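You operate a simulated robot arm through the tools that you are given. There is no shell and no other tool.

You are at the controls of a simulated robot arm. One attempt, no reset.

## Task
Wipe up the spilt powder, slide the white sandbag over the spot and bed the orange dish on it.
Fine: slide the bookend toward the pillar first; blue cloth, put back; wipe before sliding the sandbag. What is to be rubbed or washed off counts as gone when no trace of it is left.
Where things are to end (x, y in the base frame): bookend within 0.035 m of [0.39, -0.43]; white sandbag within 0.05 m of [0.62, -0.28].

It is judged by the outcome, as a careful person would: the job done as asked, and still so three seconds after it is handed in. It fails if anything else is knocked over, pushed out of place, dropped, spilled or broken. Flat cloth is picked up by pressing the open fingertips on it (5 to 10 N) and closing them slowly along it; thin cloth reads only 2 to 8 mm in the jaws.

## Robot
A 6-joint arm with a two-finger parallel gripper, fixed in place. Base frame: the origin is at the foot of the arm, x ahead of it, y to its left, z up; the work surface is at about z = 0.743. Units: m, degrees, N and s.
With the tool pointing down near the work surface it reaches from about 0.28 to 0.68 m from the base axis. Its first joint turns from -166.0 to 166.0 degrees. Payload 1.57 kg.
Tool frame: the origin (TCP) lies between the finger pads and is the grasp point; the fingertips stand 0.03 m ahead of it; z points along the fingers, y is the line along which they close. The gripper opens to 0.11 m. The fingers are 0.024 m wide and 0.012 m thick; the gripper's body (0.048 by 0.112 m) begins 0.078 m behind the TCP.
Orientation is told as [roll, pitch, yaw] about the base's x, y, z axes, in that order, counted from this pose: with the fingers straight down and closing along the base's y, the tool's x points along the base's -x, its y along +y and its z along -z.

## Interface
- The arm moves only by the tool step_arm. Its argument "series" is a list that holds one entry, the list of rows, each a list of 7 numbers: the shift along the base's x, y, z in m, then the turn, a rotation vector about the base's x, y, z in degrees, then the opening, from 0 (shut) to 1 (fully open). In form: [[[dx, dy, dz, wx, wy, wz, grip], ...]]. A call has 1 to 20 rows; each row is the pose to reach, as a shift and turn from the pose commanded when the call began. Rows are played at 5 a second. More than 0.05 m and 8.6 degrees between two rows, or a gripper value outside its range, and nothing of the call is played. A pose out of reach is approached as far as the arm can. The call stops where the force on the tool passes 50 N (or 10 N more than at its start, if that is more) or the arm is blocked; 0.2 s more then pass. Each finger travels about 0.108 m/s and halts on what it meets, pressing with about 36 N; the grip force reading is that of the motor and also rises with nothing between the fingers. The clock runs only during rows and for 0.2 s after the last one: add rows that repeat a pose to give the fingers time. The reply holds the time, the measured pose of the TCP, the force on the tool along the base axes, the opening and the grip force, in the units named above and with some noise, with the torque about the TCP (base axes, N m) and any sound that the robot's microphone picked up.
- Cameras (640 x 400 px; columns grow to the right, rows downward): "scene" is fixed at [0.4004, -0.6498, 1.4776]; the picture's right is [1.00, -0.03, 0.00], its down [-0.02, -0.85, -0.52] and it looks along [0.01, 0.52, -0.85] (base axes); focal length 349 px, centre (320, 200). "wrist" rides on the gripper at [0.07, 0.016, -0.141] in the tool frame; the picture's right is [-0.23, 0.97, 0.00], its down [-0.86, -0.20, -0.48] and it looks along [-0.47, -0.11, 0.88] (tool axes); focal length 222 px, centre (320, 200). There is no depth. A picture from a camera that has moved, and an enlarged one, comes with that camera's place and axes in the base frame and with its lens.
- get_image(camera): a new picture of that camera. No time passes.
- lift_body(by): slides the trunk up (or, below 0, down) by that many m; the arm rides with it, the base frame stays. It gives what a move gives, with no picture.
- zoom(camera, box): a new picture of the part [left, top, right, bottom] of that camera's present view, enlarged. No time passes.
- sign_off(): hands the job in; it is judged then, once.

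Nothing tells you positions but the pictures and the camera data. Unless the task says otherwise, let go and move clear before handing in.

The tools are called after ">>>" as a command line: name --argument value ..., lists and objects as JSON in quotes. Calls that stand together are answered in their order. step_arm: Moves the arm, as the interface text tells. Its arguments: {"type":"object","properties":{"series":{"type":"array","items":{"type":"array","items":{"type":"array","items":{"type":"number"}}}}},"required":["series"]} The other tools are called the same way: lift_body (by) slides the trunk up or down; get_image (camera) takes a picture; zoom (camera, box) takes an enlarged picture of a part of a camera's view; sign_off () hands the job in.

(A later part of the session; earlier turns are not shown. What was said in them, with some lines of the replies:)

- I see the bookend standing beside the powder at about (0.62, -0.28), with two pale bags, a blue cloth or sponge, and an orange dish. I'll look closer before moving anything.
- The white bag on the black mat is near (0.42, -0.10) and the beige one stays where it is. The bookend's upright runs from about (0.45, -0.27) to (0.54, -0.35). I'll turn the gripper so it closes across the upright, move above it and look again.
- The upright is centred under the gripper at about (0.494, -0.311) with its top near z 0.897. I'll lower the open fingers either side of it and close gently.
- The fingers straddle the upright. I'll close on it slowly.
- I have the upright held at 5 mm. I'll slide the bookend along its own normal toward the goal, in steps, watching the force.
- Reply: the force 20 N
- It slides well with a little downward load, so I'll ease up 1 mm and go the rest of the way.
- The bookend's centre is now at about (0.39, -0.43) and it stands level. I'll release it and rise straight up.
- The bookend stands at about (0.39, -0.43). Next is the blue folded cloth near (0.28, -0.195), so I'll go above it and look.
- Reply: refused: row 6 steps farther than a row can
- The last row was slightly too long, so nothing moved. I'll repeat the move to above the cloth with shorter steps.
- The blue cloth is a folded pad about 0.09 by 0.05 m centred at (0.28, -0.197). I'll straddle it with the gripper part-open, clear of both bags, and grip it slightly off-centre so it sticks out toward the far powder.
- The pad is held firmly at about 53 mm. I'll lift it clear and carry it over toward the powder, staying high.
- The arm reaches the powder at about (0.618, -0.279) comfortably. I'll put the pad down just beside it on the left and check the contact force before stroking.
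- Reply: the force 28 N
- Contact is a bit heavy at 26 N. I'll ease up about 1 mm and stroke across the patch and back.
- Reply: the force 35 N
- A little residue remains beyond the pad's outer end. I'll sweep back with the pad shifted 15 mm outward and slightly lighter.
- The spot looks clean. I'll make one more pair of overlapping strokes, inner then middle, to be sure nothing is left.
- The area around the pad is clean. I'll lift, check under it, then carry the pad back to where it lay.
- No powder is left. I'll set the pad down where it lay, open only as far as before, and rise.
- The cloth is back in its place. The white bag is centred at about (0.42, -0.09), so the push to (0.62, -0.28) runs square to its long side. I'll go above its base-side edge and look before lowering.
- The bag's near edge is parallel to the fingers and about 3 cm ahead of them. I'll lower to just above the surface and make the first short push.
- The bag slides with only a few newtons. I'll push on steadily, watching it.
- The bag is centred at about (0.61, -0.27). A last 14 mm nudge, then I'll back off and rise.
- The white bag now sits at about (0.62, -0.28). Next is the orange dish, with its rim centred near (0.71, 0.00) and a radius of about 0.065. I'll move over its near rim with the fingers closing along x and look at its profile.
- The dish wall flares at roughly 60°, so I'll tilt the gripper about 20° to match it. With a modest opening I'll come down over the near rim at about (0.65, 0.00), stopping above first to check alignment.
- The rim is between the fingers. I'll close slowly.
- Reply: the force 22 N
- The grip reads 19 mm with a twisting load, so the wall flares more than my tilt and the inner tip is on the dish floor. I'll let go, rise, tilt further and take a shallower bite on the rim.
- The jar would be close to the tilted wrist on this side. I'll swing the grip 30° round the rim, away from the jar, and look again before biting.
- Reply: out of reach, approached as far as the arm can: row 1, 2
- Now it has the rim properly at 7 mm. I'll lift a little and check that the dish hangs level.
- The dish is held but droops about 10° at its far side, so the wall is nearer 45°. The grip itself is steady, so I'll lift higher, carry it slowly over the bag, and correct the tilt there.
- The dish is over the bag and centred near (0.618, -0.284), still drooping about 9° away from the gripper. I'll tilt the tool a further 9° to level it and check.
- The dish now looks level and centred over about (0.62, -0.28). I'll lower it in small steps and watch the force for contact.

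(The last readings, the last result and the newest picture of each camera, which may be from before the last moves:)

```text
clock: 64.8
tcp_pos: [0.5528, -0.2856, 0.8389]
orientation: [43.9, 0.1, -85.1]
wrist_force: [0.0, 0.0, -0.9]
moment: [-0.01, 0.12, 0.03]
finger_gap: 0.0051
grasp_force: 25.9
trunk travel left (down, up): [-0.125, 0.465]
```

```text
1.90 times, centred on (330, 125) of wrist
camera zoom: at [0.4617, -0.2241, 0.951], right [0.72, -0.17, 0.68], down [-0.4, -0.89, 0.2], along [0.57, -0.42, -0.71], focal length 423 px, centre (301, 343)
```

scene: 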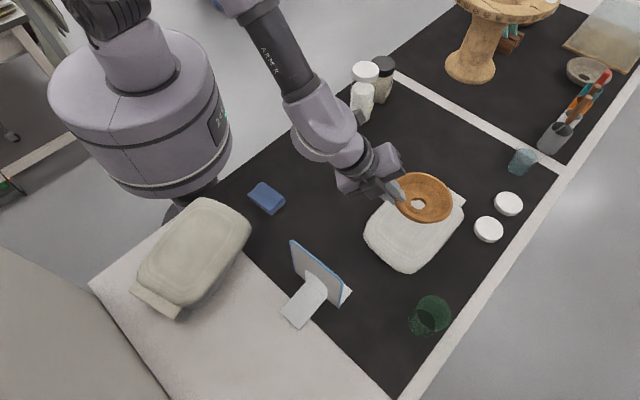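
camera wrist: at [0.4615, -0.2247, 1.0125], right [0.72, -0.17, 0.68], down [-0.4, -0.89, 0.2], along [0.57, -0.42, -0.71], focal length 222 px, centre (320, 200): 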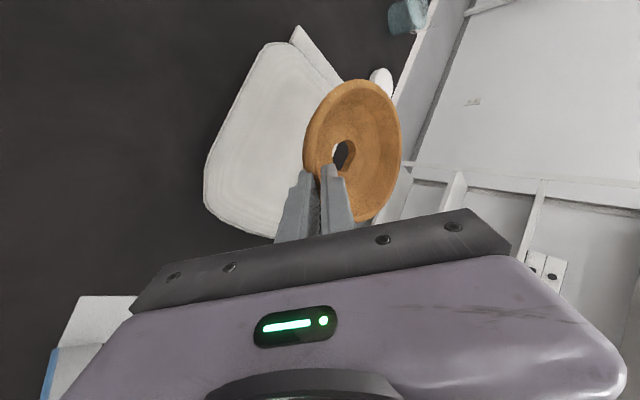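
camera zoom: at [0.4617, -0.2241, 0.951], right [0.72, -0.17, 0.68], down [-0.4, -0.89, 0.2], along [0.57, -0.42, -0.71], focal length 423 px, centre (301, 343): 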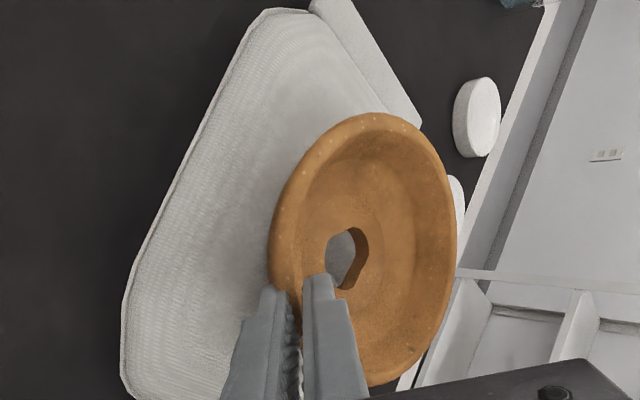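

>>> step_arm --series '[[[0, 0, -0.003, 0, 0, 0, 0], [0, 0, -0.006, 0, 0, 0, 0], [0, 0, -0.006, 0, 0, 0, 0]]]'

>>> zoom --camera "scene" --box '[370, 150, 470, 250]'

```text
clock: 65.6
tcp_pos: [0.5535, -0.2858, 0.8313]
orientation: [44.1, 0.0, -84.9]
wrist_force: [0.3, 0.0, -1.2]
moment: [-0.02, 0.14, -0.02]
finger_gap: 0.0055
grasp_force: 25.6
trunk travel left (down, up): [-0.125, 0.465]
```

```text
4.00 times, centred on (420, 200) of scene
camera zoom: at [0.4004, -0.6498, 1.4776], right [1.0, -0.03, 0.0], down [-0.02, -0.85, -0.52], along [0.01, 0.52, -0.85], focal length 1396 px, centre (-80, 200)
```

zoom: 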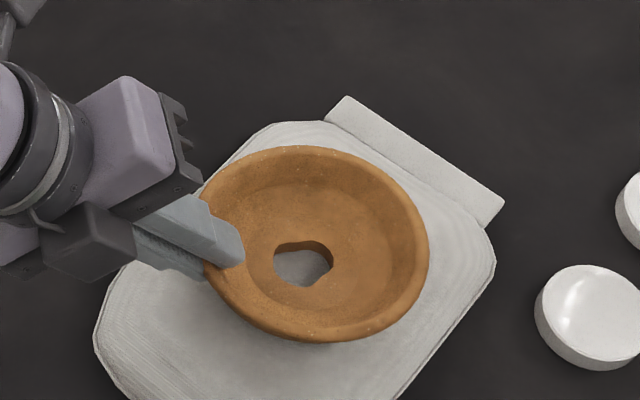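

>>> step_arm --series '[[[0, 0, -0.003, 0, 0, 0, 0], [0, 0, -0.006, 0, 0, 0, 0], [0, 0, -0.006, 0, 0, 0, 0]]]'

>>> zoom --camera "scene" --box '[370, 150, 470, 250]'

```text
clock: 66.4
tcp_pos: [0.5533, -0.2861, 0.8275]
orientation: [44.0, 0.0, -85.1]
wrist_force: [-0.1, -0.1, -2.1]
moment: [0.0, 0.13, -0.02]
finger_gap: 0.0053
grasp_force: 25.6
trunk travel left (down, up): [-0.125, 0.465]
```

```text
4.00 times, centred on (420, 200) of scene
camera zoom: at [0.4004, -0.6498, 1.4776], right [1.0, -0.03, 0.0], down [-0.02, -0.85, -0.52], along [0.01, 0.52, -0.85], focal length 1396 px, centre (-80, 200)
```

zoom: 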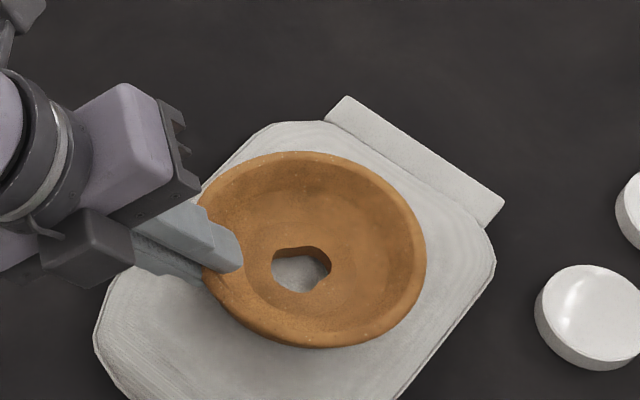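

>>> step_arm --series '[[[0, 0, -0.003, 0, 0, 0, 0], [0, 0, -0.006, 0, 0, 0, 0], [0, 0, -0.006, 0, 0, 0, 0]]]'

>>> zoom --camera "scene" --box '[370, 150, 470, 250]'

>>> zoom --camera "wrist" --box '[200, 20, 460, 230]'

```text
clock: 67.2
tcp_pos: [0.5524, -0.2861, 0.8224]
orientation: [44.1, -0.1, -85.1]
wrist_force: [-2.9, -2.3, 20.2]
moment: [0.14, -0.49, -0.07]
finger_gap: 0.0054
grasp_force: 25.4
trunk travel left (down, up): [-0.125, 0.465]
```

```text
4.00 times, centred on (420, 200) of scene
camera zoom: at [0.4004, -0.6498, 1.4776], right [1.0, -0.03, 0.0], down [-0.02, -0.85, -0.52], along [0.01, 0.52, -0.85], focal length 1396 px, centre (-80, 200)
```

zoom: 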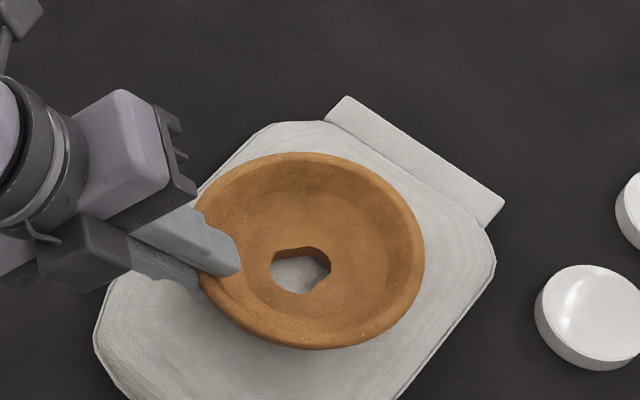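

```text
1.90 times, centred on (330, 125) of wrist
camera zoom: at [0.4608, -0.2243, 0.9345], right [0.71, -0.17, 0.68], down [-0.4, -0.89, 0.2], along [0.57, -0.42, -0.7], focal length 423 px, centre (301, 343)
```

zoom: 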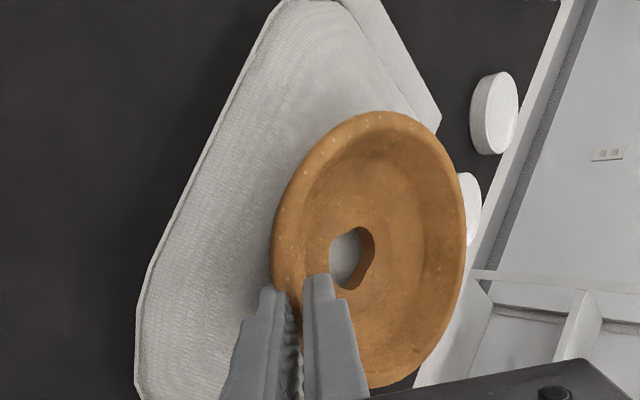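

Contact: the dish is on the bag with about 20 N. I'll ease the load off before releasing.

>>> step_arm --series '[[[0, 0, 0.001, 0, 0, 0, 0], [0, 0, 0.0022, 0, 0, 0, 0], [0, 0, 0.0022, 0, 0, 0, 0]]]'

>>> zoom --camera "scene" --box '[370, 150, 470, 250]'

```text
clock: 68.0
tcp_pos: [0.5533, -0.2875, 0.8232]
orientation: [44.1, 0.0, -85.1]
wrist_force: [0.1, -7.4, 12.3]
moment: [-0.18, -0.33, -0.25]
finger_gap: 0.0055
grasp_force: 25.6
trunk travel left (down, up): [-0.125, 0.465]
```

```text
4.00 times, centred on (420, 200) of scene
camera zoom: at [0.4004, -0.6498, 1.4776], right [1.0, -0.03, 0.0], down [-0.02, -0.85, -0.52], along [0.01, 0.52, -0.85], focal length 1396 px, centre (-80, 200)
```

zoom: 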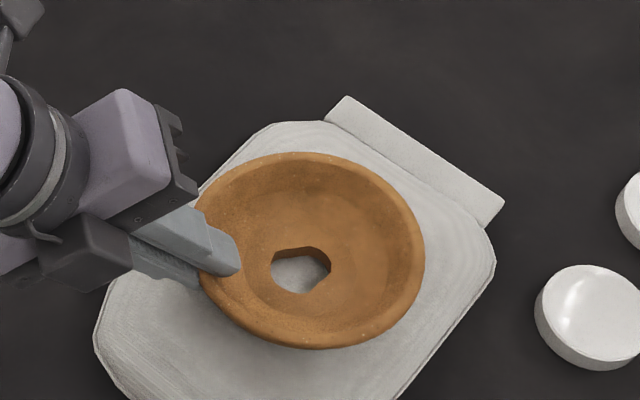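

>>> step_arm --series '[[[0, 0.0005, 0.001, 0, 0, 0, 0], [0, 0.0005, 0.0015, 0, 0, 0, 0], [0, 0.0005, 0.0015, 0, 0, 0, 0]]]'

```text
clock: 68.8
tcp_pos: [0.5537, -0.2854, 0.8236]
orientation: [44.0, -0.1, -85.0]
wrist_force: [3.1, 1.1, 4.0]
moment: [0.1, -0.19, 0.03]
finger_gap: 0.0054
grasp_force: 25.8
trunk travel left (down, up): [-0.125, 0.465]
```

Load is nearly neutral. I'll open the fingers slowly by a small amount and check that the dish stays put.

>>> step_arm --series '[[[0, 0, 0, 0, 0, 0, 0.07], [0, 0, 0, 0, 0, 0, 0.1], [0, 0, 0, 0, 0, 0, 0.14], [0, 0, 0, 0, 0, 0, 0.18], [0, 0, 0, 0, 0, 0, 0.22], [0, 0, 0, 0, 0, 0, 0.22]]]'

>>> zoom --camera "scene" --box '[370, 150, 470, 250]'

>>> zoom --camera "wrist" --box '[200, 20, 460, 230]'

```text
clock: 70.2
tcp_pos: [0.5538, -0.2859, 0.8237]
orientation: [44.0, 0.1, -85.2]
wrist_force: [0.1, 0.2, 0.0]
moment: [-0.03, -0.03, -0.01]
finger_gap: 0.0245
grasp_force: 0.0
trunk travel left (down, up): [-0.125, 0.465]
```

```text
4.00 times, centred on (420, 200) of scene
camera zoom: at [0.4004, -0.6498, 1.4776], right [1.0, -0.03, 0.0], down [-0.02, -0.85, -0.52], along [0.01, 0.52, -0.85], focal length 1396 px, centre (-80, 200)
```

zoom: 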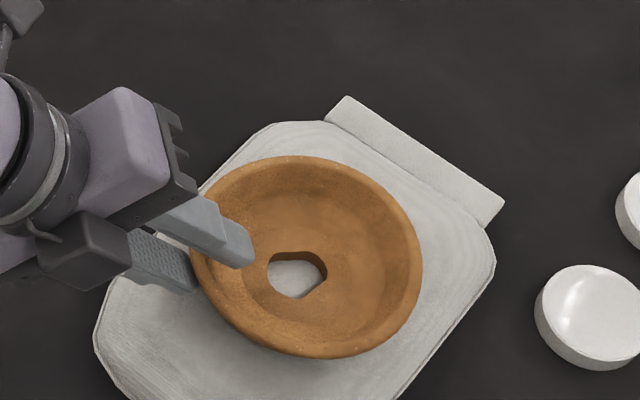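

```text
1.90 times, centred on (330, 125) of wrist
camera zoom: at [0.4611, -0.2237, 0.9356], right [0.72, -0.17, 0.68], down [-0.4, -0.89, 0.2], along [0.57, -0.42, -0.71], focal length 423 px, centre (301, 343)
```

zoom: 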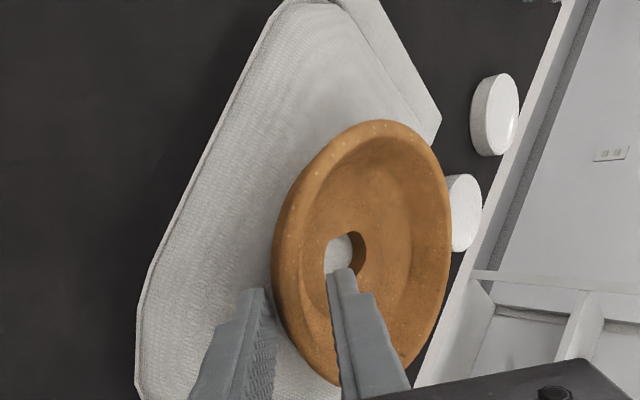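

The dish has settled on the bag and the fingers carry no load. I'll withdraw along the tool axis, then up.

>>> step_arm --series '[[[-0.0104, -0.0009, 0.0108, 0, 0, 0, 0.22], [-0.0208, -0.0018, 0.0216, 0, 0, 0, 0.22], [-0.0346, -0.003, 0.036, 0, 0, 0, 0.22], [-0.0484, -0.0042, 0.0503, 0, 0, 0, 0.22], [-0.05, -0.0042, 0.09, 0, 0, 0, 0.22], [-0.05, -0.0042, 0.13, 0, 0, 0, 0.22], [-0.05, -0.0042, 0.17, 0, 0, 0, 0.22]]]'

>>> zoom --camera "scene" --box '[340, 130, 500, 290]'

>>> get_image --camera "wrist"

>>> get_image --camera "scene"

```text
clock: 71.8
tcp_pos: [0.5065, -0.2911, 0.9926]
orientation: [44.0, 0.0, -85.0]
wrist_force: [-0.2, -0.8, -0.4]
moment: [0.0, 0.03, 0.02]
finger_gap: 0.0242
grasp_force: 0.1
trunk travel left (down, up): [-0.125, 0.465]
```

```text
2.50 times, centred on (420, 210) of scene
camera zoom: at [0.4004, -0.6498, 1.4776], right [1.0, -0.03, 0.0], down [-0.02, -0.85, -0.52], along [0.01, 0.52, -0.85], focal length 872 px, centre (70, 175)
```

zoom: 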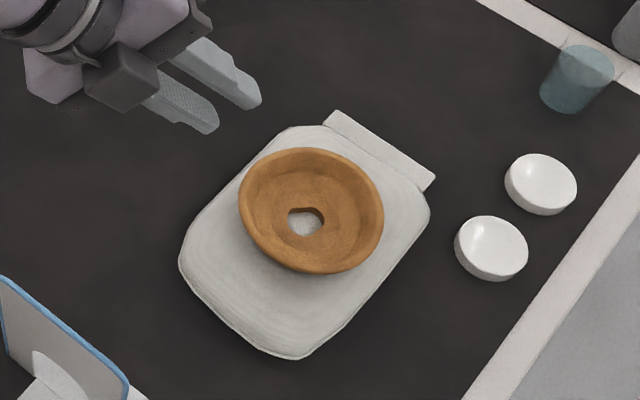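

```text
taken
camera wrist: at [0.413, -0.2299, 1.1054], right [0.72, -0.17, 0.68], down [-0.4, -0.89, 0.2], along [0.57, -0.42, -0.71], focal length 222 px, centre (320, 200)
```

wrist: 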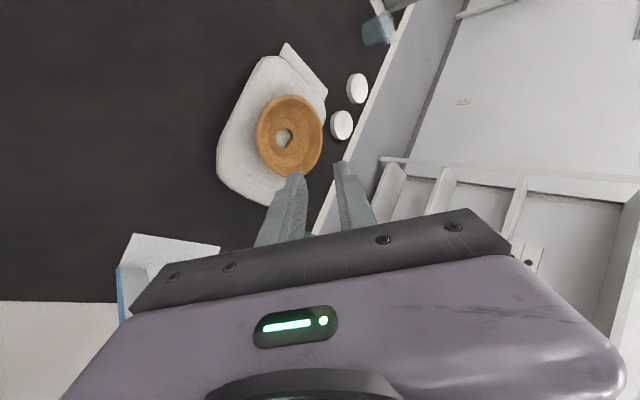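

```text
taken
```

scene: 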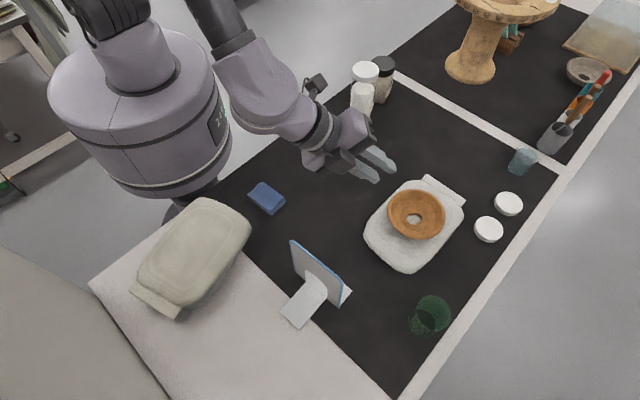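

The dish sits level on the bag, the bag is at about (0.62, -0.28), and the bookend, cloth and everything else are in place. I'll move the arm a bit farther clear, let some time pass, and check once more.

>>> step_arm --series '[[[-0.02, 0.03, 0.02, 0, 0, 0, 0.22], [-0.04, 0.06, 0.03, 0, 0, 0, 0.22], [-0.06, 0.09, 0.03, 0, 0, 0, 0.22], [-0.06, 0.09, 0.03, 0, 0, 0, 0.22], [-0.06, 0.09, 0.03, 0, 0, 0, 0.22], [-0.06, 0.09, 0.03, 0, 0, 0, 0.22], [-0.06, 0.09, 0.03, 0, 0, 0, 0.22], [-0.06, 0.09, 0.03, 0, 0, 0, 0.22], [-0.06, 0.09, 0.03, 0, 0, 0, 0.22], [-0.06, 0.09, 0.03, 0, 0, 0, 0.22]]]'

>>> zoom --camera "scene" --box '[340, 130, 500, 290]'

>>> get_image --camera "scene"

```text
clock: 74.0
tcp_pos: [0.4428, -0.1997, 1.0222]
orientation: [44.0, -0.1, -85.1]
wrist_force: [-0.6, -0.1, 1.5]
moment: [-0.01, 0.02, -0.03]
finger_gap: 0.0241
grasp_force: 0.1
trunk travel left (down, up): [-0.125, 0.465]
```

```text
2.50 times, centred on (420, 210) of scene
camera zoom: at [0.4004, -0.6498, 1.4776], right [1.0, -0.03, 0.0], down [-0.02, -0.85, -0.52], along [0.01, 0.52, -0.85], focal length 872 px, centre (70, 175)
```

zoom: 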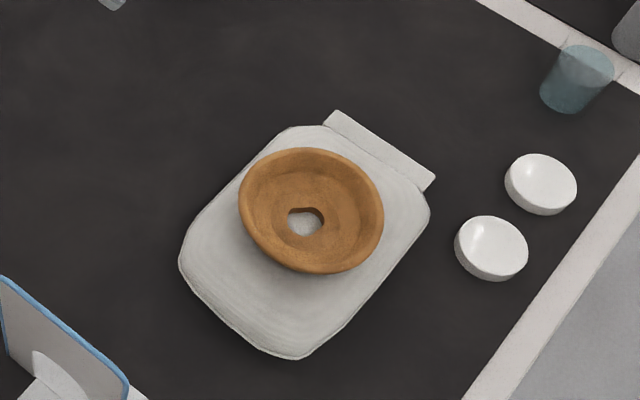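

```text
taken
```

scene: 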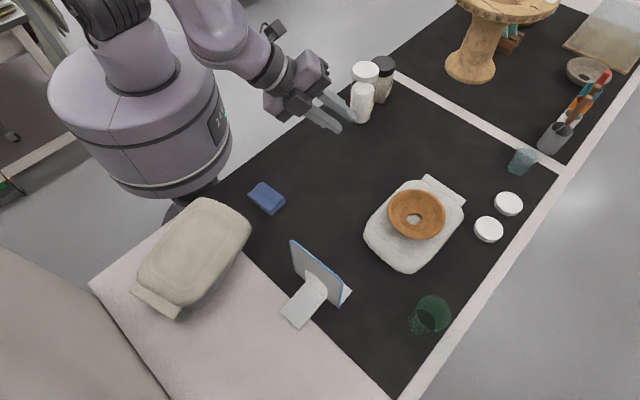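

Nothing has moved: the powder is gone, the bookend is at its mark, and the cloth is back where it lay. The bag covers the spot with the dish resting level on it, so I'm handing in.

>>> sign_off

```text
The job is handed in.
```

The job is done and handed in. The last pictures, taken about two seconds after I moved the arm clear, showed nothing had shifted. Positions below are estimated from the camera pictures.

- **Bookend:** I slid it first. It stands at about (0.39, -0.43), about 0.014 m or less from its mark.
- **Powder:** I wiped it up with the blue cloth before moving the sandbag. The zoomed scene picture showed no trace left.
- **Blue cloth:** It is back where it lay, near (0.28, -0.20).
- **White sandbag:** I pushed it over the spot. It is centred at about (0.62, -0.28), on its mark.
- **Orange dish:** It rests level on the middle of the sandbag. My first grip on its rim was poor, so I let go while it was still on the table and gripped it again. I then lowered it onto the bag with about 20 N of contact.

Nothing else was knocked over or moved, as far as the pictures show.
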